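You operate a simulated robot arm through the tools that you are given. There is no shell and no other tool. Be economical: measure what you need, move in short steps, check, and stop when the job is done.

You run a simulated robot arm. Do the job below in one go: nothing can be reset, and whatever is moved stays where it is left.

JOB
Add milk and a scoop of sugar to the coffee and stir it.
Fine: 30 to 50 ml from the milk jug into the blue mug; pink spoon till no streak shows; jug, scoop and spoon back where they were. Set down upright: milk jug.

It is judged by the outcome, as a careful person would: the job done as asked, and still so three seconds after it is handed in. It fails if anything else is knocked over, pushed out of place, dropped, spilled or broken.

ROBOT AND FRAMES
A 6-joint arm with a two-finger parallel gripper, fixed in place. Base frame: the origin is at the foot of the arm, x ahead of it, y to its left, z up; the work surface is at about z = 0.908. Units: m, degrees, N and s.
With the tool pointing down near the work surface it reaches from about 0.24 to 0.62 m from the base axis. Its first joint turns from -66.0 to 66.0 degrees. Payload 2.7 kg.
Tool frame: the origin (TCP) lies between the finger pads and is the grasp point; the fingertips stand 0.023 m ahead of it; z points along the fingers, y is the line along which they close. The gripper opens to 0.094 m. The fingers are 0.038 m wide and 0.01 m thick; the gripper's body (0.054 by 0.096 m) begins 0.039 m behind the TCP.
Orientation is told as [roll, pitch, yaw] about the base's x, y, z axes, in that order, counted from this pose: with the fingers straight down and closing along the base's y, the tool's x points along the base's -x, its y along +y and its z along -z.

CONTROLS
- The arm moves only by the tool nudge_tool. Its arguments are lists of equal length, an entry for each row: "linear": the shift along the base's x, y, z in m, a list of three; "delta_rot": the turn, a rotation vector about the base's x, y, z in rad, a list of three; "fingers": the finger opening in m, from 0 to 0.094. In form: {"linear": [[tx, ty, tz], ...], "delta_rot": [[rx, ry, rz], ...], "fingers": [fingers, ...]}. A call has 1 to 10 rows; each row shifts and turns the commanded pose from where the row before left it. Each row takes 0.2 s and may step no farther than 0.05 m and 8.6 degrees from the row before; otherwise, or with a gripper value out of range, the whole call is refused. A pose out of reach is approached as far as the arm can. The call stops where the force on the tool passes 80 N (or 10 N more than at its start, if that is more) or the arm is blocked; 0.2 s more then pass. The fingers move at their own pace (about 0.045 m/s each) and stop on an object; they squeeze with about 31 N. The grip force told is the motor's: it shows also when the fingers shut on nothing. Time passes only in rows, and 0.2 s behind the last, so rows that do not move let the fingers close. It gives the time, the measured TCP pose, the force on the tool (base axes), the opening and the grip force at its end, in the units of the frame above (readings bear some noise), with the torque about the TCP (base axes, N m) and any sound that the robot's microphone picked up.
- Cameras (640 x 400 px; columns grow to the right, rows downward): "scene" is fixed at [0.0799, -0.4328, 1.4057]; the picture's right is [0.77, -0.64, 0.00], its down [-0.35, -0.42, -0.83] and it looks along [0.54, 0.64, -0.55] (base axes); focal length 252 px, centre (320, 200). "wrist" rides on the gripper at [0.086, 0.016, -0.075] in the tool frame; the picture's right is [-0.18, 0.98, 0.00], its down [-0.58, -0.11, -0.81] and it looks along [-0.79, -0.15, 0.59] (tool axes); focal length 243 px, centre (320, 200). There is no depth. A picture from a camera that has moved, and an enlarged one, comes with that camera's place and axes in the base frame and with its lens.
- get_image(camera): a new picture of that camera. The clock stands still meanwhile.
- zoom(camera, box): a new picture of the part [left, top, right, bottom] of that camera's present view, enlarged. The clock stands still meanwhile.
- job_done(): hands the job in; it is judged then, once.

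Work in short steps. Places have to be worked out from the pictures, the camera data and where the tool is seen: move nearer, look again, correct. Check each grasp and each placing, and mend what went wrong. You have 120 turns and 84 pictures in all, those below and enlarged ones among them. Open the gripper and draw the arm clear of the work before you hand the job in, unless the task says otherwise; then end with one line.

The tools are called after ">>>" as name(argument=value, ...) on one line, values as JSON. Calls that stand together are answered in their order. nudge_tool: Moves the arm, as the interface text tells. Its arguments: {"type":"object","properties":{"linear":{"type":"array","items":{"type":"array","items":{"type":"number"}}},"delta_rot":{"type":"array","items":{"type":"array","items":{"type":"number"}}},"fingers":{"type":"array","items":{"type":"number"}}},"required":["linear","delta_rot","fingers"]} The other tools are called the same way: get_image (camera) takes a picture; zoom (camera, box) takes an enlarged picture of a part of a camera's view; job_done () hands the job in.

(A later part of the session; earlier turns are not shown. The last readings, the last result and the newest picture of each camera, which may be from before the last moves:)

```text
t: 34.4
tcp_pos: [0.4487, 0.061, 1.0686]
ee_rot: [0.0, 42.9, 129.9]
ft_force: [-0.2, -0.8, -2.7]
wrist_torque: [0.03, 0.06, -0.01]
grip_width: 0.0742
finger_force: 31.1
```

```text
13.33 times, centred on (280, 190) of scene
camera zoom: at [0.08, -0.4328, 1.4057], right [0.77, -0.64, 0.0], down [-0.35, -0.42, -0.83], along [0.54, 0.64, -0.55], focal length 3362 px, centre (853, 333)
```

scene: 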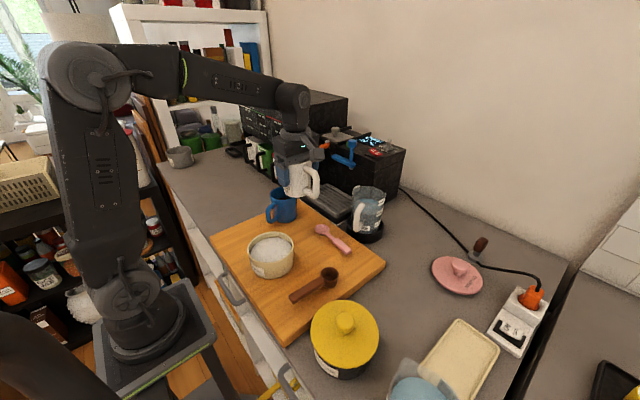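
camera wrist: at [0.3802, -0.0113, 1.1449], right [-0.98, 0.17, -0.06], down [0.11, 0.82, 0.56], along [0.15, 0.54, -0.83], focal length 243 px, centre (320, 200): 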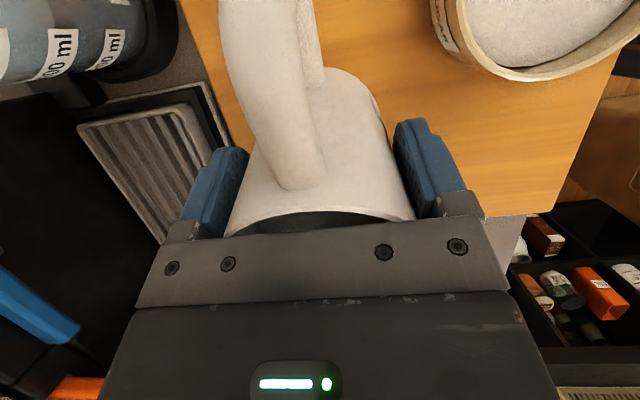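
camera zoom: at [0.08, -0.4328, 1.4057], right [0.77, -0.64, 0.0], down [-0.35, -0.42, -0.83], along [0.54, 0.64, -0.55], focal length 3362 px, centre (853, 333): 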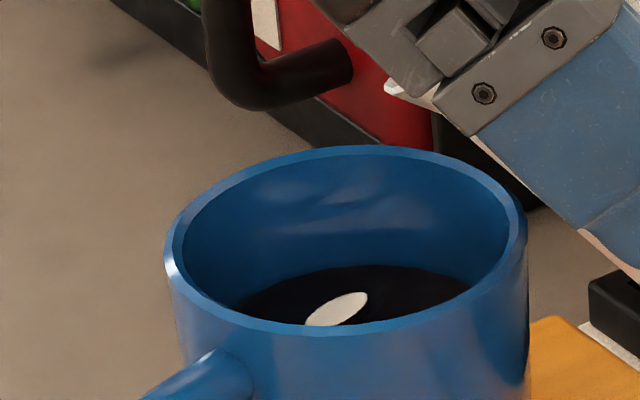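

Back edge ≈265: I judge ~36–42 ml poured, so I stop: tilt back while still over the mug and rising.

>>> nudge_tool(linear=[[0, 0, 0.003], [0, 0, 0.006], [0, 0, 0.008], [0.002, -0.002, 0.008], [0.004, -0.004, 0.008], [0.005, -0.006, 0.008], [0.005, -0.006, 0.004], [0, 0, 0], [0, 0, 0], [0, 0, 0]], delta_rot=[[0.0536, 0.045, 0], [0.0536, 0.045, 0], [0.0536, 0.045, 0], [0.0536, 0.045, 0], [0.0536, 0.045, 0], [0.0536, 0.045, 0], [0.0536, 0.045, 0], [0.0536, 0.045, 0], [0.0536, 0.045, 0], [0.0536, 0.045, 0]], fingers=[0, 0, 0, 0, 0, 0, 0, 0, 0, 0])

>>> zoom(camera="scene", box=[220, 130, 360, 240])

```text
t: 36.6
tcp_pos: [0.4639, 0.0445, 1.1141]
ee_rot: [0.2, 2.7, 130.0]
ft_force: [-0.2, 0.3, -3.3]
wrist_torque: [0.0, 0.0, -0.03]
grip_width: 0.0743
finger_force: 30.9
```

```text
3.64 times, centred on (290, 185) of scene
camera zoom: at [0.08, -0.4328, 1.4057], right [0.77, -0.64, 0.0], down [-0.35, -0.42, -0.83], along [0.54, 0.64, -0.55], focal length 917 px, centre (429, 254)
```

zoom: 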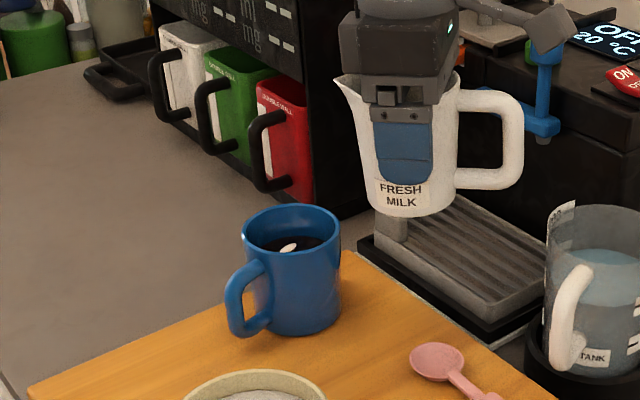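

Milk is in and nothing dripped. I level the jug and carry it back above its original spot, turning back to yaw 61°.

>>> nudge_tool(linear=[[0, 0, 0.004], [-0.02, -0.003, 0.004], [-0.025, -0.003, 0], [-0.027, -0.003, 0], [-0.027, 0, 0], [-0.027, 0.01, 0], [-0.027, 0.02, 0], [-0.027, 0.024, 0], [-0.022, 0.022, 0], [-0.0125, 0.0133, 0]], delta_rot=[[0.0361, 0.0303, 0], [0, 0, -0.12], [0, 0, -0.14], [0, 0, -0.14], [0, 0, -0.14], [0, 0, -0.14], [0, 0, -0.14], [0, 0, -0.14], [0, 0, -0.14], [0, 0, -0.106]], fingers=[0, 0, 0, 0, 0, 0, 0, 0, 0, 0])

>>> zoom(camera="scene", box=[190, 100, 350, 250])

```text
t: 38.8
tcp_pos: [0.2488, 0.1235, 1.1215]
ee_rot: [0.2, 0.2, 60.8]
ft_force: [-0.1, 0.8, -3.6]
wrist_torque: [0.01, -0.01, 0.01]
grip_width: 0.0743
finger_force: 30.8
```

```text
2.67 times, centred on (270, 175) of scene
camera zoom: at [0.0799, -0.4328, 1.4057], right [0.77, -0.64, 0.0], down [-0.35, -0.42, -0.83], along [0.54, 0.64, -0.55], focal length 672 px, centre (453, 267)
```

zoom: 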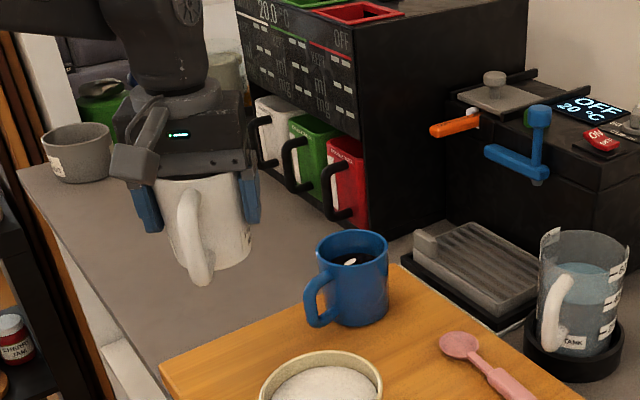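

Above its original spot. I lower quickly to ~1 cm above the board, then slowly to contact.

>>> nudge_tool(linear=[[0, 0, -0.03], [0, 0, -0.035], [0, 0, -0.03], [0, 0, -0.02], [0, 0, -0.008], [0, 0, 0]], delta_rot=[[0, 0, 0], [0, 0, 0], [0, 0, 0], [0, 0, 0], [0, 0, 0], [0, 0, 0]], fingers=[0, 0, 0, 0, 0, 0])

>>> nudge_tool(linear=[[0, 0, -0.002], [0, 0, -0.002], [0, 0, -0.002], [0, 0, -0.002], [0, 0, 0]], delta_rot=[[0, 0, 0], [0, 0, 0], [0, 0, 0], [0, 0, 0], [0, 0, 0]], fingers=[0, 0, 0, 0, 0])

>>> zoom(camera="scene", box=[200, 150, 310, 250])

```text
t: 40.2
tcp_pos: [0.2491, 0.1232, 0.9971]
ee_rot: [0.2, 0.1, 60.9]
ft_force: [-0.5, -0.7, -3.2]
wrist_torque: [0.0, 0.0, -0.01]
grip_width: 0.0743
finger_force: 30.7
```

```text
t: 41.4
tcp_pos: [0.2498, 0.1236, 0.99]
ee_rot: [0.1, 0.1, 60.8]
ft_force: [0.3, -0.2, -3.5]
wrist_torque: [0.01, -0.01, 0.02]
grip_width: 0.0745
finger_force: 30.6
```

```text
4.00 times, centred on (255, 200) of scene
camera zoom: at [0.0799, -0.4328, 1.4057], right [0.77, -0.64, 0.0], down [-0.35, -0.42, -0.83], along [0.54, 0.64, -0.55], focal length 1009 px, centre (580, 200)
```

zoom: 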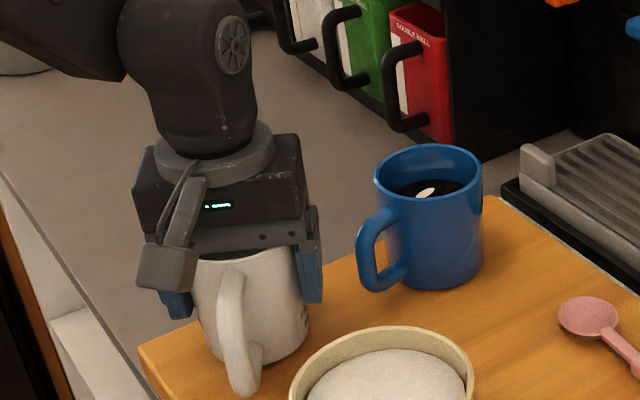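

Still hanging (−3.5 N), just above the board; lowering another 2–3 mm slowly.

>>> nudge_tool(linear=[[0, 0, -0.001], [0, 0, -0.001], [0, 0, -0.001], [0, 0, 0]], delta_rot=[[0, 0, 0], [0, 0, 0], [0, 0, 0], [0, 0, 0]], fingers=[0, 0, 0, 0])

```text
t: 42.4
tcp_pos: [0.2504, 0.1247, 0.9884]
ee_rot: [0.0, 0.0, 60.9]
ft_force: [-5.8, 0.0, 21.3]
wrist_torque: [0.0, -0.06, 0.03]
grip_width: 0.0742
finger_force: 31.4
```

Contact with the board (21 N). I back off 1.5 mm and open the fingers.

>>> nudge_tool(linear=[[0, 0, 0.0015], [0, 0, 0], [0, 0, 0], [0, 0, 0]], delta_rot=[[0, 0, 0], [0, 0, 0], [0, 0, 0], [0, 0, 0]], fingers=[0, 0.08, 0.091, 0.091])

>>> nudge_tool(linear=[[0, 0, 0.02], [0, 0, 0.03], [0, 0, 0.04], [0, 0, 0.04], [0, 0, 0]], delta_rot=[[0, 0, 0], [0, 0, 0], [0, 0, 0], [0, 0, 0], [0, 0, 0]], fingers=[0.091, 0.091, 0.091, 0.091, 0.091])

>>> zoom(camera="scene", box=[210, 180, 310, 243])

```text
t: 43.4
tcp_pos: [0.2503, 0.1244, 0.9885]
ee_rot: [0.2, 0.1, 60.8]
ft_force: [-0.7, -0.6, -0.4]
wrist_torque: [0.04, 0.01, -0.01]
grip_width: 0.0914
finger_force: 0.1
```

```text
t: 44.6
tcp_pos: [0.2492, 0.1232, 1.1209]
ee_rot: [0.2, 0.2, 60.8]
ft_force: [0.5, 0.2, -0.2]
wrist_torque: [-0.02, 0.01, -0.02]
grip_width: 0.0909
finger_force: 0.1
```

```text
6.35 times, centred on (260, 212) of scene
camera zoom: at [0.0799, -0.4328, 1.4057], right [0.77, -0.64, 0.0], down [-0.35, -0.42, -0.83], along [0.54, 0.64, -0.55], focal length 1601 px, centre (701, 127)
```

zoom: 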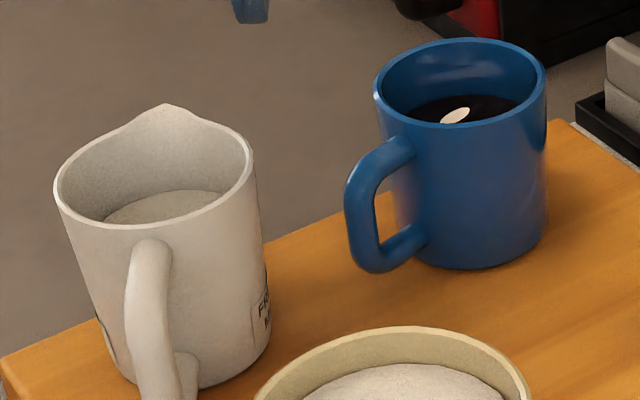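

The jug is back upright where it was. Mug-level, jug-level, weight and geometry estimates centre on ~35–40 ml. Next the scoop: I move above its handle (≈(0.265, −0.153)) with yaw 0 and look.

>>> nudge_tool(linear=[[0.002, -0.034, 0.01], [0.002, -0.034, 0], [0.002, -0.035, 0], [0.002, -0.035, 0], [0.002, -0.035, 0], [0.002, -0.035, 0], [0.002, -0.034, 0], [0.002, -0.034, 0], [0, 0, 0]], delta_rot=[[0, 0, -0.133], [0, 0, -0.133], [0, 0, -0.133], [0, 0, -0.133], [0, 0, -0.133], [0, 0, -0.133], [0, 0, -0.133], [0, 0, -0.131], [0, 0, 0]], fingers=[0.091, 0.08, 0.07, 0.06, 0.05, 0.05, 0.05, 0.05, 0.05])

>>> get_image(camera="wrist")

>>> zoom(camera="scene", box=[240, 220, 360, 310])

```text
t: 46.6
tcp_pos: [0.2683, -0.1527, 1.1297]
ee_rot: [0.0, 0.1, -0.1]
ft_force: [1.3, -0.4, -0.6]
wrist_torque: [0.01, 0.0, 0.02]
grip_width: 0.0499
finger_force: 0.1
```

```text
42 pictures are left
camera wrist: at [0.1805, -0.1365, 1.2037], right [0.19, 0.98, 0.0], down [0.58, -0.11, 0.81], along [0.79, -0.15, -0.59], focal length 243 px, centre (320, 200)
```

wrist: 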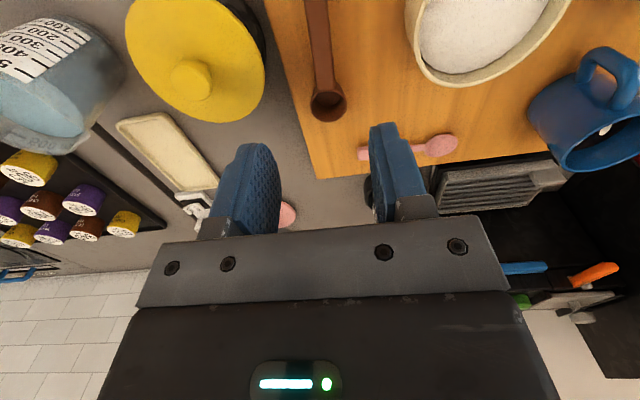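

```text
4.44 times, centred on (300, 265) of scene
camera zoom: at [0.0799, -0.4328, 1.4057], right [0.77, -0.64, 0.0], down [-0.35, -0.42, -0.83], along [0.54, 0.64, -0.55], focal length 1121 px, centre (409, -89)
```

zoom: 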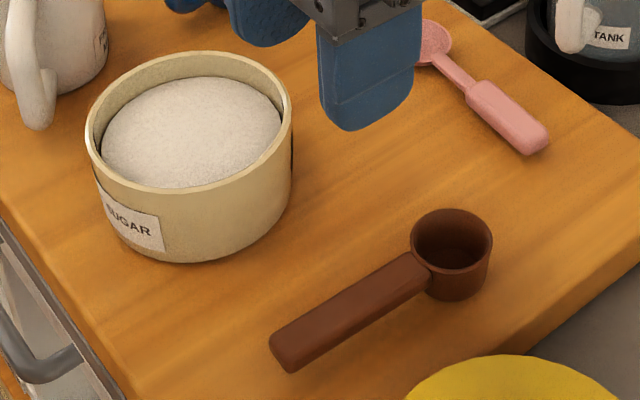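

Scoop handle runs from about (0.244,−0.152) to (0.31,−0.156), handle centre z≈0.946. I lower over the handle's middle and look again.

>>> nudge_tool(linear=[[0.004, -0.001, -0.04], [0.003, -0.001, -0.045], [0, 0, -0.035], [0, 0, 0]], delta_rot=[[0, 0, -0.05], [0, 0, 0], [0, 0, 0], [0, 0, 0]], fingers=[0.05, 0.05, 0.05, 0.05])

>>> get_image(camera="wrist")

>>> zoom(camera="scene", box=[260, 230, 360, 310])

```text
t: 47.6
tcp_pos: [0.2729, -0.1535, 1.0077]
ee_rot: [0.2, 0.1, -2.9]
ft_force: [0.2, -0.3, -0.2]
wrist_torque: [-0.06, 0.01, -0.01]
grip_width: 0.0499
finger_force: 0.1
```

```text
40 pictures are left
camera wrist: at [0.1876, -0.1342, 1.0822], right [0.23, 0.97, 0.0], down [0.58, -0.14, 0.81], along [0.78, -0.19, -0.59], focal length 243 px, centre (320, 200)
```

wrist: 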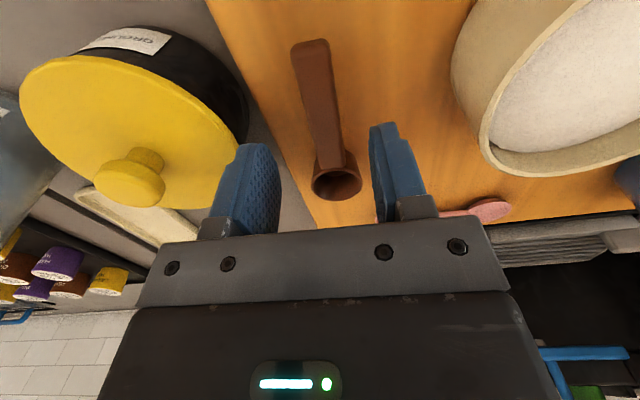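

```text
5.00 times, centred on (310, 270) of scene
camera zoom: at [0.0799, -0.4328, 1.4057], right [0.77, -0.64, 0.0], down [-0.35, -0.42, -0.83], along [0.54, 0.64, -0.55], focal length 1261 px, centre (370, -150)
```

zoom: 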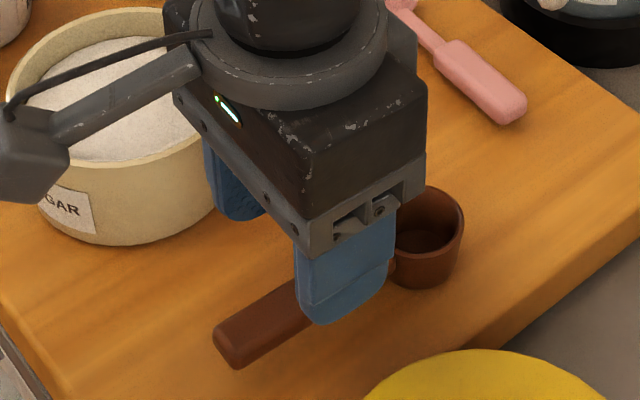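

The handle is centred between the fingers. I descend to z≈0.957 and close.

>>> nudge_tool(linear=[[0, 0, -0.02], [0, 0, -0.02], [0, 0, -0.01], [0, 0, 0]], delta_rot=[[0, 0, 0], [0, 0, 0], [0, 0, 0], [0, 0, 0]], fingers=[0.05, 0.05, 0.05, 0.05])

>>> nudge_tool(linear=[[0, 0, 0], [0, 0, 0], [0, 0, 0], [0, 0, 0]], delta_rot=[[0, 0, 0], [0, 0, 0], [0, 0, 0], [0, 0, 0]], fingers=[0.03, 0.01, 0, 0])

>>> zoom(camera="scene", box=[260, 230, 360, 310])

```text
t: 48.6
tcp_pos: [0.2724, -0.1537, 0.9586]
ee_rot: [0.1, 0.0, -2.9]
ft_force: [0.9, 0.9, 0.4]
wrist_torque: [-0.01, 0.0, -0.03]
grip_width: 0.0502
finger_force: 0.1
```

```text
t: 49.6
tcp_pos: [0.2736, -0.1549, 0.9589]
ee_rot: [0.1, 0.1, -2.9]
ft_force: [-1.3, 0.2, -1.1]
wrist_torque: [0.04, 0.06, -0.03]
grip_width: 0.0192
finger_force: 30.8
```

```text
5.00 times, centred on (310, 270) of scene
camera zoom: at [0.0799, -0.4328, 1.4057], right [0.77, -0.64, 0.0], down [-0.35, -0.42, -0.83], along [0.54, 0.64, -0.55], focal length 1261 px, centre (370, -150)
```

zoom: 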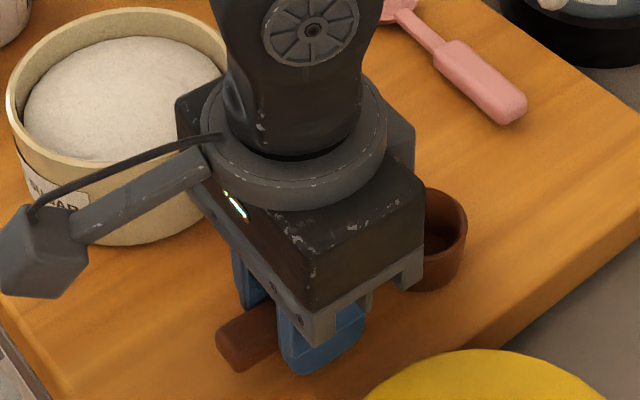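

Gripped (0.0192 wide). I lift slowly to check the hold.

>>> nudge_tool(linear=[[0, 0, 0.003], [0, 0, 0.01], [0, 0, 0.02], [0, 0, 0.03], [0, 0, 0.03], [0, 0, 0.02], [0, 0, 0.01], [0, 0, 0]], delta_rot=[[0, 0, 0], [0, 0, 0], [0, 0, 0], [0, 0, 0], [0, 0, 0], [0, 0, 0], [0, 0, 0], [0, 0, 0]], fingers=[0, 0, 0, 0, 0, 0, 0, 0])

>>> nudge_tool(linear=[[0.002, 0.013, 0], [0.003, 0.013, 0], [0.003, 0.013, 0], [0.003, 0.013, 0], [0.003, 0.013, 0], [0.003, 0.013, 0], [0.003, 0.013, 0], [0.002, 0.013, 0]], delta_rot=[[0, 0, 0.145], [0, 0, 0.145], [0, 0, 0.145], [0, 0, 0.145], [0, 0, 0.145], [0, 0, 0.145], [0, 0, 0.145], [0, 0, 0.145]], fingers=[0, 0, 0, 0, 0, 0, 0, 0])

>>> nudge_tool(linear=[[0, 0, 0], [0, 0, 0], [0, 0, 0], [0, 0, 0], [0, 0, 0], [0, 0, 0], [0, 0, 0], [0, 0, 0], [0, 0, 0]], delta_rot=[[0, 0, 0.145], [0, 0, 0.145], [0, 0, 0.145], [0, 0, 0.145], [0, 0, 0.145], [0, 0, 0.145], [0, 0, 0.145], [0, 0, 0.145], [0, 0, 0]], fingers=[0, 0, 0, 0, 0, 0, 0, 0, 0])

>>> get_image(camera="wrist")

>>> zoom(camera="scene", box=[210, 170, 350, 290])

```text
t: 51.4
tcp_pos: [0.2723, -0.1532, 1.0815]
ee_rot: [0.1, 0.1, -3.0]
ft_force: [-0.4, -0.3, 0.0]
wrist_torque: [0.0, 0.03, 0.0]
grip_width: 0.019
finger_force: 30.9
```

```text
t: 53.2
tcp_pos: [0.295, -0.0493, 1.0814]
ee_rot: [0.1, 0.1, 63.8]
ft_force: [-0.2, -1.6, -1.0]
wrist_torque: [-0.03, 0.0, 0.03]
grip_width: 0.0193
finger_force: 31.1
```

```text
t: 55.2
tcp_pos: [0.2947, -0.0501, 1.0832]
ee_rot: [0.1, 0.1, 130.2]
ft_force: [0.0, -0.3, -0.2]
wrist_torque: [-0.03, -0.03, -0.01]
grip_width: 0.0192
finger_force: 31.4
```

```text
37 pictures are left
camera wrist: at [0.3384, -0.1271, 1.1556], right [-0.87, -0.49, 0.0], down [-0.29, 0.52, 0.81], along [-0.4, 0.7, -0.59], focal length 243 px, centre (320, 200)
```

wrist: 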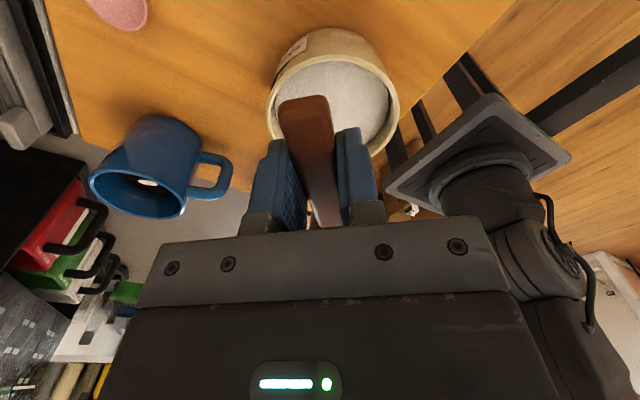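

```text
3.33 times, centred on (280, 230) of scene
camera zoom: at [0.0799, -0.4328, 1.4057], right [0.77, -0.64, 0.0], down [-0.35, -0.42, -0.83], along [0.54, 0.64, -0.55], focal length 841 px, centre (453, 100)
```

zoom: 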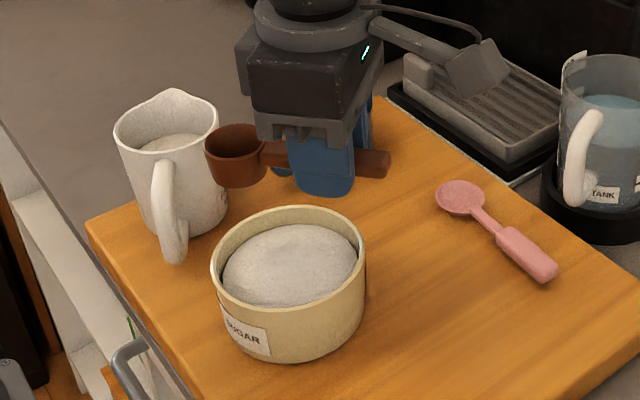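

Excellent view. Pot centre ≈ (0.273, −0.028), rim z≈0.982; the bowl is 6 cm ahead of the TCP. I place the TCP 4.5 cm behind the pot centre and tilt the scoop 40° bowl-down above the sugar.

>>> nudge_tool(linear=[[0.004, -0.006, 0.003], [0.003, -0.006, 0.002], [0, 0, 0], [0, 0, 0], [0, 0, 0], [0, 0, 0], [0, 0, 0], [0, 0, 0]], delta_rot=[[0, 0, 0], [0, 0, 0], [-0.107, -0.09, 0], [-0.107, -0.09, 0], [-0.107, -0.09, 0], [-0.107, -0.09, 0], [-0.107, -0.09, 0], [0, 0, 0]], fingers=[0, 0, 0, 0, 0, 0, 0, 0])

>>> zoom(camera="scene", box=[220, 190, 330, 290])

>>> get_image(camera="wrist")

```text
t: 57.0
tcp_pos: [0.3019, -0.0626, 1.086]
ee_rot: [0.1, 40.2, 130.1]
ft_force: [-0.5, 0.4, -1.6]
wrist_torque: [-0.02, -0.01, 0.02]
grip_width: 0.0194
finger_force: 31.4
```

```text
4.00 times, centred on (275, 240) of scene
camera zoom: at [0.0799, -0.4328, 1.4057], right [0.77, -0.64, 0.0], down [-0.35, -0.42, -0.83], along [0.54, 0.64, -0.55], focal length 1009 px, centre (500, 40)
```

zoom: 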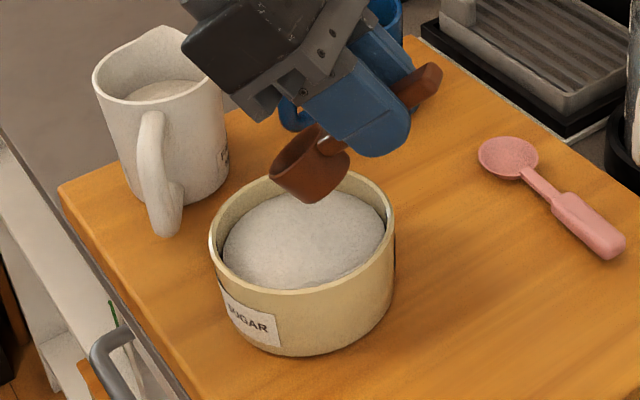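

```text
34 pictures are left
camera wrist: at [0.3012, -0.0865, 1.1986], right [-0.84, -0.53, -0.12], down [-0.54, 0.81, 0.24], along [-0.03, 0.27, -0.96], focal length 243 px, centre (320, 200)
```

wrist: 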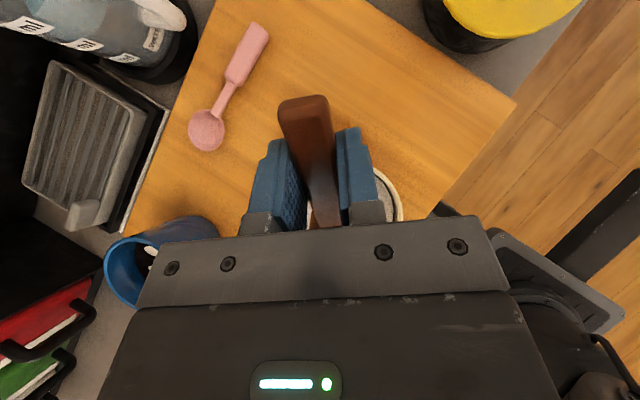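

The scoop is centred over the sugar. I lower it in slowly, watching force.

>>> nudge_tool(linear=[[0, 0.003, -0.012], [0, 0.002, -0.012], [0, 0, -0.012], [0, 0, -0.01], [0, 0, -0.008], [0, 0, -0.006], [0, 0, 0]], delta_rot=[[0, 0, 0], [0, 0, 0], [0, 0, 0], [0, 0, 0], [0, 0, 0], [0, 0, 0], [0, 0, 0]], fingers=[0, 0, 0, 0, 0, 0, 0])

>>> zoom(camera="scene", box=[220, 190, 330, 290])

```text
t: 58.6
tcp_pos: [0.3215, -0.0546, 1.0407]
ee_rot: [0.3, 40.2, 130.1]
ft_force: [-1.8, 0.7, -0.7]
wrist_torque: [0.0, 0.15, 0.05]
grip_width: 0.019
finger_force: 30.9
out of reach, approached as far as the arm can: row 2, 3, 4, 5
```

```text
4.00 times, centred on (275, 240) of scene
camera zoom: at [0.0799, -0.4328, 1.4058], right [0.77, -0.64, 0.0], down [-0.35, -0.42, -0.83], along [0.54, 0.64, -0.55], focal length 1009 px, centre (500, 40)
```

zoom: 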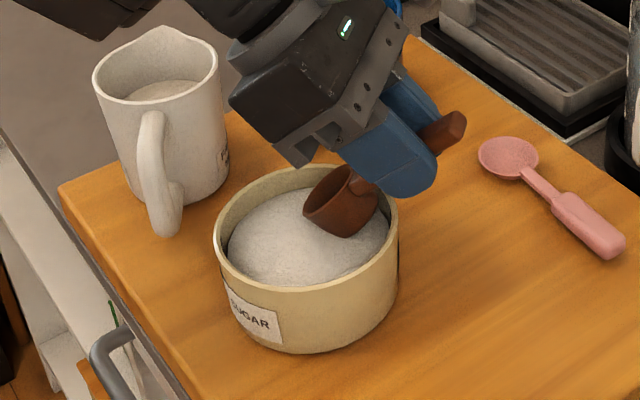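

The arm hit its inner reach limit with this lean, drifting sideways; the pot moved perhaps 2–3 mm. I raise straight up and will scoop from a yaw that leans outward instead.

>>> nudge_tool(linear=[[0, 0, 0.015], [0, 0, 0.02], [0, 0, 0.025], [0, 0, 0]], delta_rot=[[0, 0, 0], [0, 0, 0], [0, 0, 0], [0, 0, 0]], fingers=[0, 0, 0, 0])

>>> zoom(camera="scene", box=[220, 190, 330, 290])

```text
t: 59.6
tcp_pos: [0.319, -0.054, 1.0983]
ee_rot: [0.1, 40.1, 130.1]
ft_force: [0.0, 0.1, 0.0]
wrist_torque: [-0.01, -0.03, 0.01]
grip_width: 0.0193
finger_force: 30.7
```

```text
4.00 times, centred on (275, 240) of scene
camera zoom: at [0.0799, -0.4328, 1.4057], right [0.77, -0.64, 0.0], down [-0.35, -0.42, -0.83], along [0.54, 0.64, -0.55], focal length 1009 px, centre (500, 40)
```

zoom: 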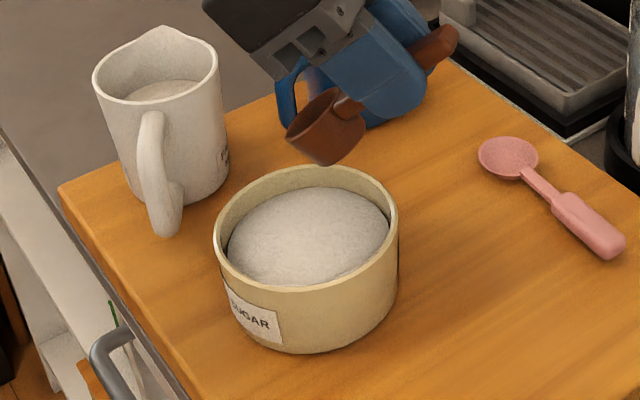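

The pot shifted only ~3 mm and nothing spilled. I level the scoop, turn to yaw 75°, and reposition behind the pot.

>>> nudge_tool(linear=[[0, 0, 0], [0, 0, 0], [0, 0, 0], [0, 0, 0], [0, 0, 0]], delta_rot=[[0.107, 0.09, 0], [0.107, 0.09, 0], [0.107, 0.09, 0], [0.107, 0.09, 0], [0.107, 0.09, 0]], fingers=[0, 0, 0, 0, 0])

>>> nudge_tool(linear=[[-0.008, -0.002, 0], [-0.008, -0.002, 0], [-0.008, -0.002, 0], [-0.008, -0.002, 0], [-0.008, -0.002, 0], [-0.008, -0.003, 0], [-0.007, -0.0025, 0], [0, 0, 0]], delta_rot=[[0, 0, -0.137], [0, 0, -0.137], [0, 0, -0.137], [0, 0, -0.137], [0, 0, -0.137], [0, 0, -0.137], [0, 0, -0.14], [0, 0, 0]], fingers=[0, 0, 0, 0, 0, 0, 0, 0])

>>> nudge_tool(linear=[[0, 0, 0], [0, 0, 0], [0, 0, 0], [0, 0, 0], [0, 0, 0], [0, 0, 0]], delta_rot=[[-0.135, 0.036, 0], [-0.135, 0.036, 0], [-0.135, 0.036, 0], [-0.135, 0.036, 0], [-0.135, 0.036, 0], [0, 0, 0]], fingers=[0, 0, 0, 0, 0, 0])

>>> zoom(camera="scene", box=[220, 190, 330, 290])

```text
t: 60.8
tcp_pos: [0.3186, -0.0543, 1.0987]
ee_rot: [0.0, 0.0, 130.1]
ft_force: [-0.5, 0.5, -0.6]
wrist_torque: [-0.02, -0.03, 0.03]
grip_width: 0.0194
finger_force: 31.6
```

```text
t: 62.6
tcp_pos: [0.2646, -0.069, 1.0992]
ee_rot: [0.0, 0.1, 74.9]
ft_force: [0.3, 0.1, -0.1]
wrist_torque: [-0.01, 0.03, -0.02]
grip_width: 0.0193
finger_force: 31.1
```

```text
t: 64.0
tcp_pos: [0.2634, -0.0692, 1.099]
ee_rot: [0.0, 40.1, 75.1]
ft_force: [0.8, 0.2, -0.3]
wrist_torque: [-0.04, 0.0, 0.03]
grip_width: 0.0191
finger_force: 30.9
```

```text
4.00 times, centred on (275, 240) of scene
camera zoom: at [0.0799, -0.4328, 1.4057], right [0.77, -0.64, 0.0], down [-0.35, -0.42, -0.83], along [0.54, 0.64, -0.55], focal length 1009 px, centre (500, 40)
```

zoom: 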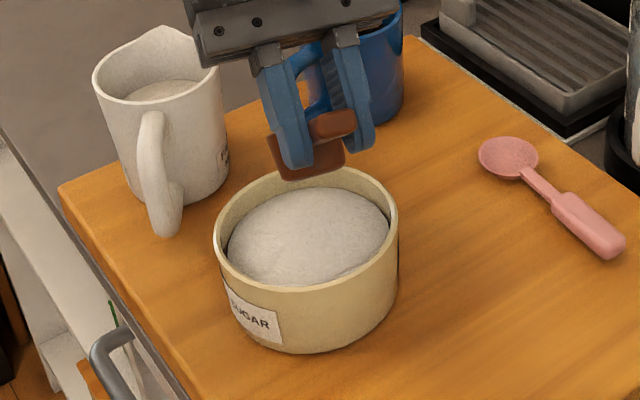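

Good alignment; I shift 8 mm forward for finger-to-rim clearance and lower into the sugar.

>>> nudge_tool(linear=[[0.002, 0.008, -0.01], [0, 0, -0.015], [0, 0, -0.015], [0, 0, -0.012], [0, 0, -0.01], [0, 0, -0.008], [0, 0, -0.006], [0, 0, -0.005], [0, 0, 0]], delta_rot=[[0, 0, 0], [0, 0, 0], [0, 0, 0], [0, 0, 0], [0, 0, 0], [0, 0, 0], [0, 0, 0], [0, 0, 0], [0, 0, 0]], fingers=[0, 0, 0, 0, 0, 0, 0, 0, 0])

>>> zoom(camera="scene", box=[220, 190, 330, 290])

```text
t: 66.0
tcp_pos: [0.2661, -0.0614, 1.0175]
ee_rot: [0.0, 40.1, 74.9]
ft_force: [-0.1, 0.2, -0.5]
wrist_torque: [0.01, 0.0, 0.03]
grip_width: 0.0195
finger_force: 31.0
```

```text
4.00 times, centred on (275, 240) of scene
camera zoom: at [0.0799, -0.4328, 1.4057], right [0.77, -0.64, 0.0], down [-0.35, -0.42, -0.83], along [0.54, 0.64, -0.55], focal length 1009 px, centre (500, 40)
```

zoom: 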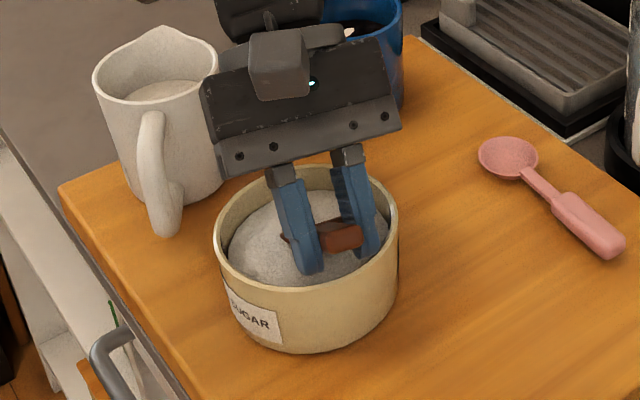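

The bowl is buried in the sugar with no contact force. I push forward, level out while rising, then lift.

>>> nudge_tool(linear=[[0.002, 0.006, 0], [0.002, 0.006, 0], [0.0005, 0.002, 0.002], [0.0005, 0.002, 0.004], [0, 0, 0.006], [0, 0, 0.008], [0, 0, 0.01], [0, 0, 0.015], [0, 0, 0.015], [0, 0, 0]], delta_rot=[[0, 0, 0], [0, 0, 0], [0.135, -0.036, 0], [0.135, -0.036, 0], [0.135, -0.036, 0], [0.135, -0.036, 0], [0.135, -0.036, 0], [0, 0, 0], [0, 0, 0], [0, 0, 0]], fingers=[0, 0, 0, 0, 0, 0, 0, 0, 0, 0])

>>> zoom(camera="scene", box=[220, 170, 330, 270])

```text
t: 68.2
tcp_pos: [0.2719, -0.046, 1.077]
ee_rot: [0.1, 0.1, 75.0]
ft_force: [-0.6, 1.0, -0.2]
wrist_torque: [-0.02, 0.01, 0.02]
grip_width: 0.0192
finger_force: 31.1
```

```text
4.00 times, centred on (275, 220) of scene
camera zoom: at [0.0799, -0.4328, 1.4057], right [0.77, -0.64, 0.0], down [-0.35, -0.42, -0.83], along [0.54, 0.64, -0.55], focal length 1009 px, centre (500, 120)
```

zoom: 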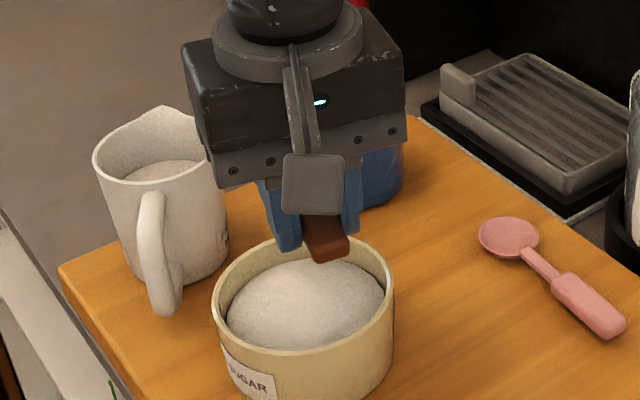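

Pot undisturbed. I carry the scoop level, rotating to yaw 130°, to beside the mug where the camera can see its contents.

>>> nudge_tool(linear=[[0.006, 0.004, 0.01], [0.014, 0.008, 0.013], [0.02, 0.012, 0.01], [0.023, 0.0145, 0.005], [0.025, 0.0155, 0.003], [0.025, 0.0155, 0.002], [0.023, 0.0145, 0], [0.02, 0.0125, 0], [0.012, 0.008, 0], [0.0066, 0.003, 0]], delta_rot=[[0, 0, 0.03], [0, 0, 0.07], [0, 0, 0.12], [0, 0, 0.13], [0, 0, 0.13], [0, 0, 0.13], [0, 0, 0.13], [0, 0, 0.12], [0, 0, 0.07], [0, 0, 0.03]], fingers=[0, 0, 0, 0, 0, 0, 0, 0, 0, 0])

>>> zoom(camera="scene", box=[220, 140, 360, 250])

```text
t: 70.4
tcp_pos: [0.4449, 0.0627, 1.1215]
ee_rot: [0.0, 0.1, 130.1]
ft_force: [-0.2, 0.6, -0.1]
wrist_torque: [-0.03, -0.03, -0.02]
grip_width: 0.0196
finger_force: 30.9
```

```text
3.64 times, centred on (290, 195) of scene
camera zoom: at [0.0799, -0.4328, 1.4057], right [0.77, -0.64, 0.0], down [-0.35, -0.42, -0.83], along [0.54, 0.64, -0.55], focal length 917 px, centre (429, 218)
```

zoom: 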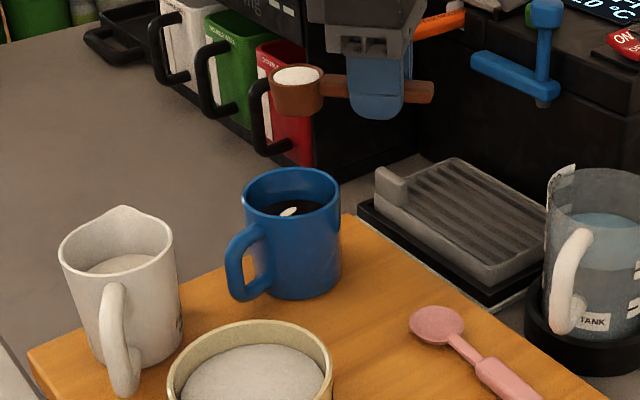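

The scoop is full of sugar. I start tipping it over the mug, keeping the bowl's lip over the mug centre; first to 42°.

>>> nudge_tool(linear=[[-0.0004, 0.0005, -0.0025], [-0.0011, 0.0013, -0.0025], [-0.0018, 0.0021, -0.0025], [-0.0025, 0.003, -0.0025], [-0.0032, 0.0038, -0.0025], [-0.0038, 0.0045, -0.0025]], delta_rot=[[-0.0935, -0.0785, 0], [-0.0935, -0.0785, 0], [-0.0935, -0.0785, 0], [-0.0935, -0.0785, 0], [-0.0935, -0.0785, 0], [-0.0935, -0.0785, 0]], fingers=[0, 0, 0, 0, 0, 0])

>>> zoom(camera="scene", box=[230, 150, 330, 230])

```text
t: 71.8
tcp_pos: [0.4326, 0.0763, 1.1062]
ee_rot: [0.0, 42.3, 130.0]
ft_force: [0.5, 0.3, -0.3]
wrist_torque: [0.03, -0.01, -0.01]
grip_width: 0.0195
finger_force: 31.2
```

```text
5.00 times, centred on (280, 190) of scene
camera zoom: at [0.0799, -0.4328, 1.4057], right [0.77, -0.64, 0.0], down [-0.35, -0.42, -0.83], along [0.54, 0.64, -0.55], focal length 1261 px, centre (520, 250)
```

zoom: 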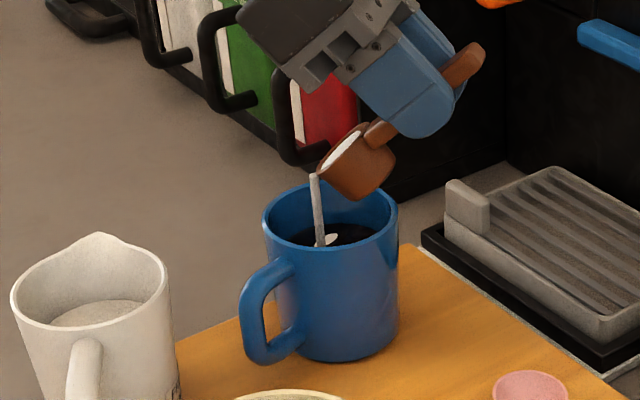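

Sugar is streaming into the middle of the mug. I keep tipping to ~84°, tracking the lip.

>>> nudge_tool(linear=[[0, 0, 0], [-0.0043, 0.0051, 0.0025], [-0.0048, 0.0057, 0.0025], [-0.0052, 0.0062, 0.0025], [-0.0056, 0.0067, 0.0025], [-0.0058, 0.0069, 0.0025], [-0.006, 0.0071, 0.0025], [0, 0, 0]], delta_rot=[[0, 0, 0], [-0.0935, -0.0785, 0], [-0.0935, -0.0785, 0], [-0.0935, -0.0785, 0], [-0.0935, -0.0785, 0], [-0.0935, -0.0785, 0], [-0.0935, -0.0785, 0], [0, 0, 0]], fingers=[0, 0, 0, 0, 0, 0, 0, 0])

>>> zoom(camera="scene", box=[230, 150, 330, 230])

```text
t: 73.6
tcp_pos: [0.4012, 0.1142, 1.1215]
ee_rot: [-0.4, 84.2, 129.7]
ft_force: [0.6, 0.6, -1.0]
wrist_torque: [0.04, -0.01, -0.03]
grip_width: 0.0193
finger_force: 31.1
```

```text
5.00 times, centred on (280, 190) of scene
camera zoom: at [0.0799, -0.4328, 1.4057], right [0.77, -0.64, 0.0], down [-0.35, -0.42, -0.83], along [0.54, 0.64, -0.55], focal length 1261 px, centre (520, 250)
```

zoom: 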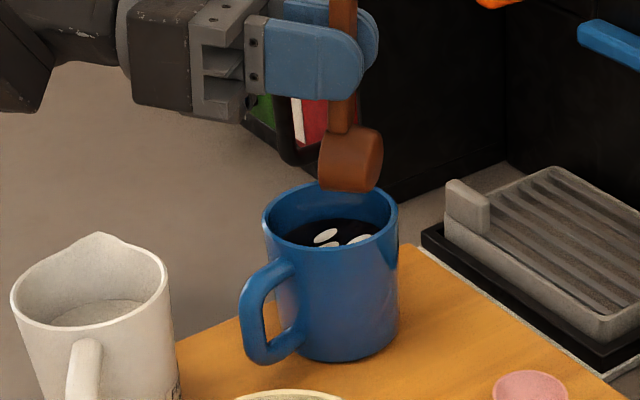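

Sugar patches are in the mug. I tip further to ~105° to be sure the bowl is empty.

>>> nudge_tool(linear=[[-0.006, 0.0071, 0], [-0.006, 0.0072, 0], [-0.006, 0.0071, 0], [0, 0, 0], [0, 0, 0]], delta_rot=[[-0.0935, -0.0785, 0], [-0.0935, -0.0785, 0], [-0.0935, -0.0785, 0], [0, 0, 0], [0, 0, 0]], fingers=[0, 0, 0, 0, 0])

>>> nudge_tool(linear=[[0.006, -0.0071, 0], [0.006, -0.0071, 0], [0.006, -0.0071, 0], [0.006, -0.0071, 0], [0.0055, -0.0065, 0], [0.005, -0.006, 0], [0.005, -0.006, 0], [0.005, -0.006, 0], [0.004, -0.005, 0], [0.004, -0.005, 0]], delta_rot=[[0.0935, 0.0785, 0], [0.0935, 0.0785, 0], [0.0935, 0.0785, 0], [0.0935, 0.0785, 0], [0.0935, 0.0785, 0], [0.0935, 0.0785, 0], [0.0935, 0.0785, 0], [0.0935, 0.0785, 0], [0.0935, 0.0785, 0], [0.0935, 0.0785, 0]], fingers=[0, 0, 0, 0, 0, 0, 0, 0, 0, 0])

>>> zoom(camera="scene", box=[230, 150, 330, 230])

```text
t: 74.8
tcp_pos: [0.3823, 0.1371, 1.1215]
ee_rot: [-179.8, 74.9, -50.0]
ft_force: [-0.1, -0.1, -0.2]
wrist_torque: [-0.01, -0.02, 0.03]
grip_width: 0.0192
finger_force: 30.7
```

```text
t: 77.0
tcp_pos: [0.4381, 0.0736, 1.1214]
ee_rot: [0.0, 35.1, 130.0]
ft_force: [0.1, -1.1, -0.6]
wrist_torque: [0.0, 0.0, -0.02]
grip_width: 0.0189
finger_force: 31.0
```

```text
5.00 times, centred on (280, 190) of scene
camera zoom: at [0.0799, -0.4328, 1.4057], right [0.77, -0.64, 0.0], down [-0.35, -0.42, -0.83], along [0.54, 0.64, -0.55], focal length 1261 px, centre (520, 250)
```

zoom: 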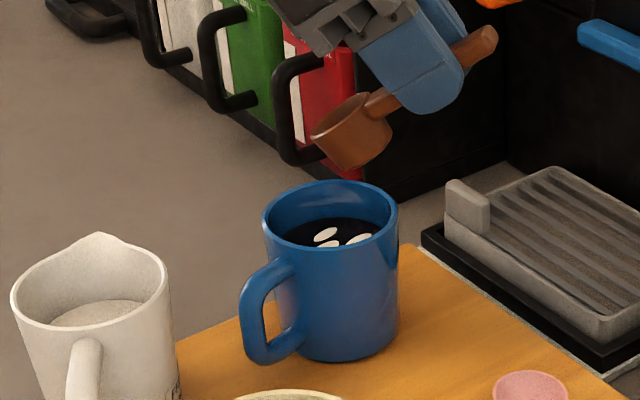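

The scoop is empty. I level it and carry it back above its original place (0.273, −0.154, yaw −2.9°).

>>> nudge_tool(linear=[[0, 0, 0], [0, 0, 0], [0, 0, 0], [0, 0, 0], [0, 0, 0], [-0.008, -0.012, 0], [-0.01, -0.014, 0], [-0.01, -0.014, 0], [-0.01, -0.014, 0], [-0.01, -0.014, 0]], delta_rot=[[0.0938, 0.0787, 0], [0.0938, 0.0787, 0], [0.0938, 0.0787, 0], [0.0938, 0.0787, 0], [0.0938, 0.0787, 0], [0, 0, -0.145], [0, 0, -0.145], [0, 0, -0.145], [0, 0, -0.145], [0, 0, -0.145]], fingers=[0, 0, 0, 0, 0, 0, 0, 0, 0, 0])

>>> nudge_tool(linear=[[-0.0117, -0.016, 0], [-0.0117, -0.016, 0], [-0.0117, -0.016, 0], [-0.0117, -0.016, 0], [-0.0117, -0.016, 0], [-0.0117, -0.016, 0], [-0.0117, -0.016, 0], [-0.0117, -0.016, 0], [-0.0117, -0.016, 0], [-0.0117, -0.016, 0]], delta_rot=[[0, 0, -0.145], [0, 0, -0.145], [0, 0, -0.145], [0, 0, -0.145], [0, 0, -0.145], [0, 0, -0.145], [0, 0, -0.145], [0, 0, -0.145], [0, 0, -0.145], [0, 0, -0.145]], fingers=[0, 0, 0, 0, 0, 0, 0, 0, 0, 0])

```text
t: 79.2
tcp_pos: [0.3871, 0.0049, 1.1209]
ee_rot: [0.2, 0.0, 88.3]
ft_force: [0.3, -0.7, -0.5]
wrist_torque: [0.0, 0.02, -0.01]
grip_width: 0.0191
finger_force: 31.1
```

```text
t: 81.4
tcp_pos: [0.2701, -0.155, 1.1213]
ee_rot: [0.0, 0.0, 5.1]
ft_force: [0.1, -0.2, -0.6]
wrist_torque: [0.02, 0.03, 0.01]
grip_width: 0.0195
finger_force: 30.9
```

I finish the last 8° of yaw and lower to just above the board.

>>> nudge_tool(linear=[[0.003, 0.001, 0], [0, 0, -0.035], [0, 0, -0.04], [0, 0, -0.04], [0, 0, -0.025], [0, 0, -0.013], [0, 0, 0]], delta_rot=[[0, 0, -0.14], [0, 0, 0], [0, 0, 0], [0, 0, 0], [0, 0, 0], [0, 0, 0], [0, 0, 0]], fingers=[0, 0, 0, 0, 0, 0, 0])

>>> nudge_tool(linear=[[0, 0, -0.002], [0, 0, -0.002], [0, 0, -0.002], [0, 0, -0.001], [0, 0, 0]], delta_rot=[[0, 0, 0], [0, 0, 0], [0, 0, 0], [0, 0, 0], [0, 0, 0]], fingers=[0, 0, 0, 0, 0])

>>> zoom(camera="scene", box=[260, 230, 360, 310])

```text
t: 83.0
tcp_pos: [0.2751, -0.154, 0.9668]
ee_rot: [0.1, 0.0, -2.8]
ft_force: [-0.3, 0.1, 0.5]
wrist_torque: [-0.03, 0.05, 0.01]
grip_width: 0.0194
finger_force: 31.2
```

```text
t: 84.2
tcp_pos: [0.2732, -0.1524, 0.9604]
ee_rot: [0.1, 0.0, -2.7]
ft_force: [-0.2, 0.4, 0.2]
wrist_torque: [0.01, -0.04, 0.0]
grip_width: 0.0193
finger_force: 30.9
```

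```text
5.00 times, centred on (310, 270) of scene
camera zoom: at [0.0799, -0.4328, 1.4057], right [0.77, -0.64, 0.0], down [-0.35, -0.42, -0.83], along [0.54, 0.64, -0.55], focal length 1261 px, centre (370, -150)
```

zoom: 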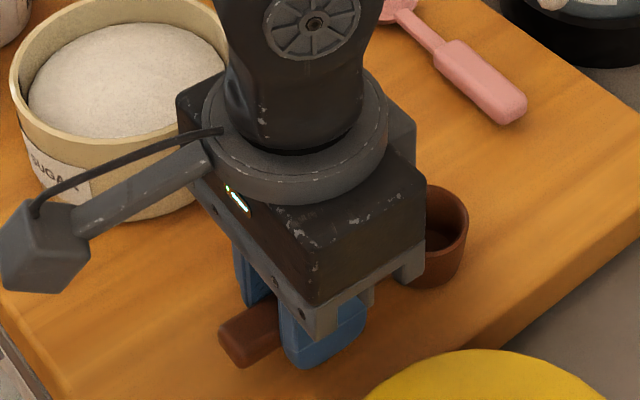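

The scoop is at its place. I also notice the sugar pot slid ~1.5–2 cm toward +y during the scoop push, which I'll correct. First release the scoop.

>>> nudge_tool(linear=[[0, 0, -0.001], [0, 0, -0.0005], [0, 0, 0], [0, 0, 0], [0, 0, 0], [0, 0, 0]], delta_rot=[[0, 0, 0], [0, 0, 0], [0, 0, 0], [0, 0, 0], [0, 0, 0], [0, 0, 0]], fingers=[0, 0, 0, 0.03, 0.05, 0.05])

>>> nudge_tool(linear=[[0, 0, 0.02], [0, 0, 0.04], [0, 0, 0.04], [0, 0, 0.04], [0, 0, 0]], delta_rot=[[0, 0, 0], [0, 0, 0], [0, 0, 0], [0, 0, 0], [0, 0, 0]], fingers=[0.05, 0.05, 0.05, 0.05, 0.05])

>>> zoom(camera="scene", box=[200, 170, 400, 295])

```text
t: 85.6
tcp_pos: [0.2745, -0.1549, 0.9588]
ee_rot: [0.0, -0.1, -2.7]
ft_force: [-0.2, 0.4, 0.2]
wrist_torque: [0.0, 0.02, -0.01]
grip_width: 0.05
finger_force: 0.0
```

```text
t: 86.8
tcp_pos: [0.2733, -0.1539, 1.1005]
ee_rot: [0.1, 0.0, -2.7]
ft_force: [0.3, 0.2, 0.7]
wrist_torque: [-0.02, -0.03, 0.0]
grip_width: 0.0498
finger_force: 0.2
```

```text
3.20 times, centred on (300, 232) of scene
camera zoom: at [0.0799, -0.4328, 1.4057], right [0.77, -0.64, 0.0], down [-0.35, -0.42, -0.83], along [0.54, 0.64, -0.55], focal length 807 px, centre (384, 96)
```

zoom: 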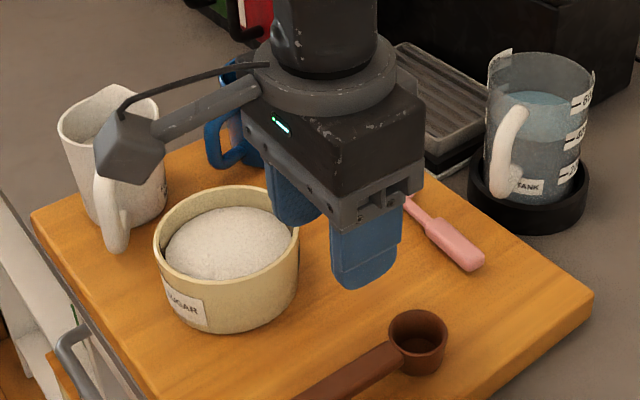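

Scoop is back within ~2 mm. The pot sits ≈(+7, +10) mm off its original place; I'll pinch its near wall and slide it back. I hover over the wall to check alignment.

>>> nudge_tool(linear=[[0.001, 0.019, 0], [0.001, 0.019, 0], [0.001, 0.019, -0.02], [0.001, 0.0195, -0.03], [0, 0, 0]], delta_rot=[[0, 0, 0.047], [0, 0, 0], [0, 0, 0], [0, 0, 0], [0, 0, 0]], fingers=[0.035, 0.035, 0.035, 0.035, 0.035])

>>> get_image(camera="wrist")

>>> zoom(camera="scene", box=[220, 190, 330, 290])

```text
t: 88.0
tcp_pos: [0.277, -0.0759, 1.0493]
ee_rot: [0.1, 0.0, 0.0]
ft_force: [-0.7, -0.3, -0.2]
wrist_torque: [0.02, -0.04, 0.0]
grip_width: 0.035
finger_force: 0.1
```

```text
22 pictures are left
camera wrist: at [0.1913, -0.0609, 1.1231], right [0.18, 0.98, 0.0], down [0.58, -0.11, 0.81], along [0.79, -0.15, -0.59], focal length 243 px, centre (320, 200)
```

wrist: 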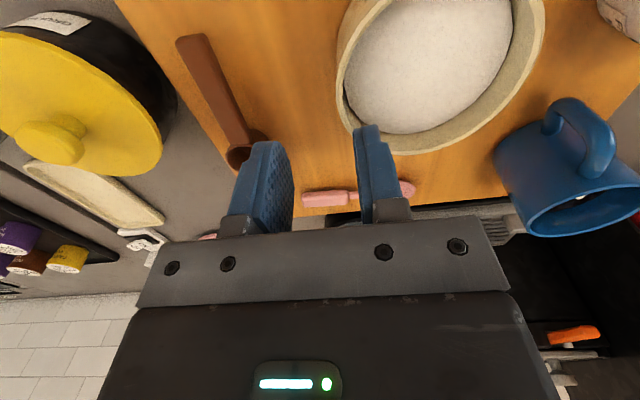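

```text
4.00 times, centred on (275, 240) of scene
camera zoom: at [0.0799, -0.4328, 1.4057], right [0.77, -0.64, 0.0], down [-0.35, -0.42, -0.83], along [0.54, 0.64, -0.55], focal length 1009 px, centre (500, 40)
```

zoom: 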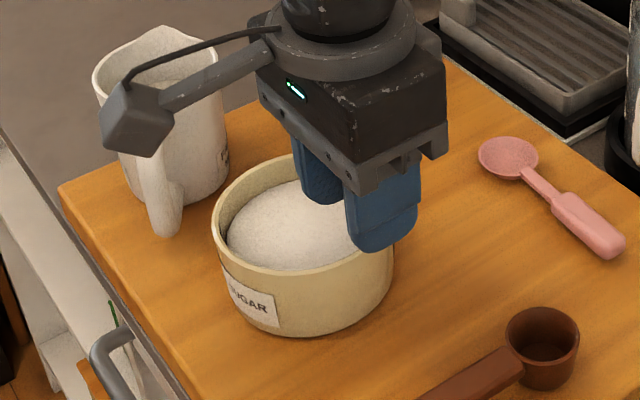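

Wrist view gives pot centre ≈ (0.278, −0.013), near wall mid ≈ y −0.063. I shift over the wall, narrow to 0.028, lower until the tips are ~8 mm below the rim, and close.

>>> nudge_tool(linear=[[0.001, 0.0125, 0], [0, 0, -0.02], [0, 0, -0.02], [0, 0, -0.011], [0, 0, 0]], delta_rot=[[0, 0, 0], [0, 0, 0], [0, 0, 0], [0, 0, 0], [0, 0, 0]], fingers=[0.028, 0.028, 0.028, 0.028, 0.028])

>>> zoom(camera="scene", box=[220, 190, 330, 290])

```text
t: 89.2
tcp_pos: [0.2785, -0.064, 0.9992]
ee_rot: [0.0, 0.0, 0.0]
ft_force: [-0.7, 0.4, -0.7]
wrist_torque: [-0.02, -0.02, -0.01]
grip_width: 0.0282
finger_force: 0.0
```

```text
4.00 times, centred on (275, 240) of scene
camera zoom: at [0.0799, -0.4328, 1.4057], right [0.77, -0.64, 0.0], down [-0.35, -0.42, -0.83], along [0.54, 0.64, -0.55], focal length 1009 px, centre (500, 40)
```

zoom: 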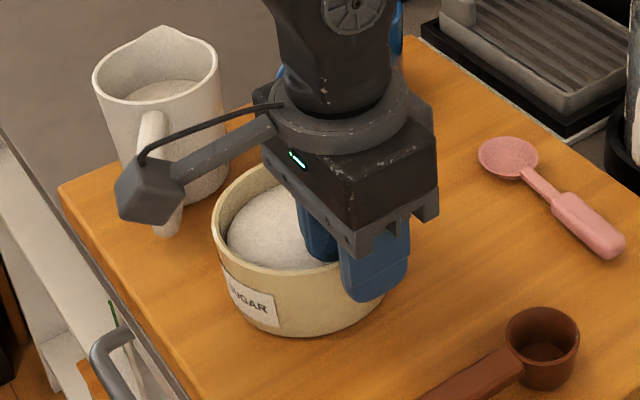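

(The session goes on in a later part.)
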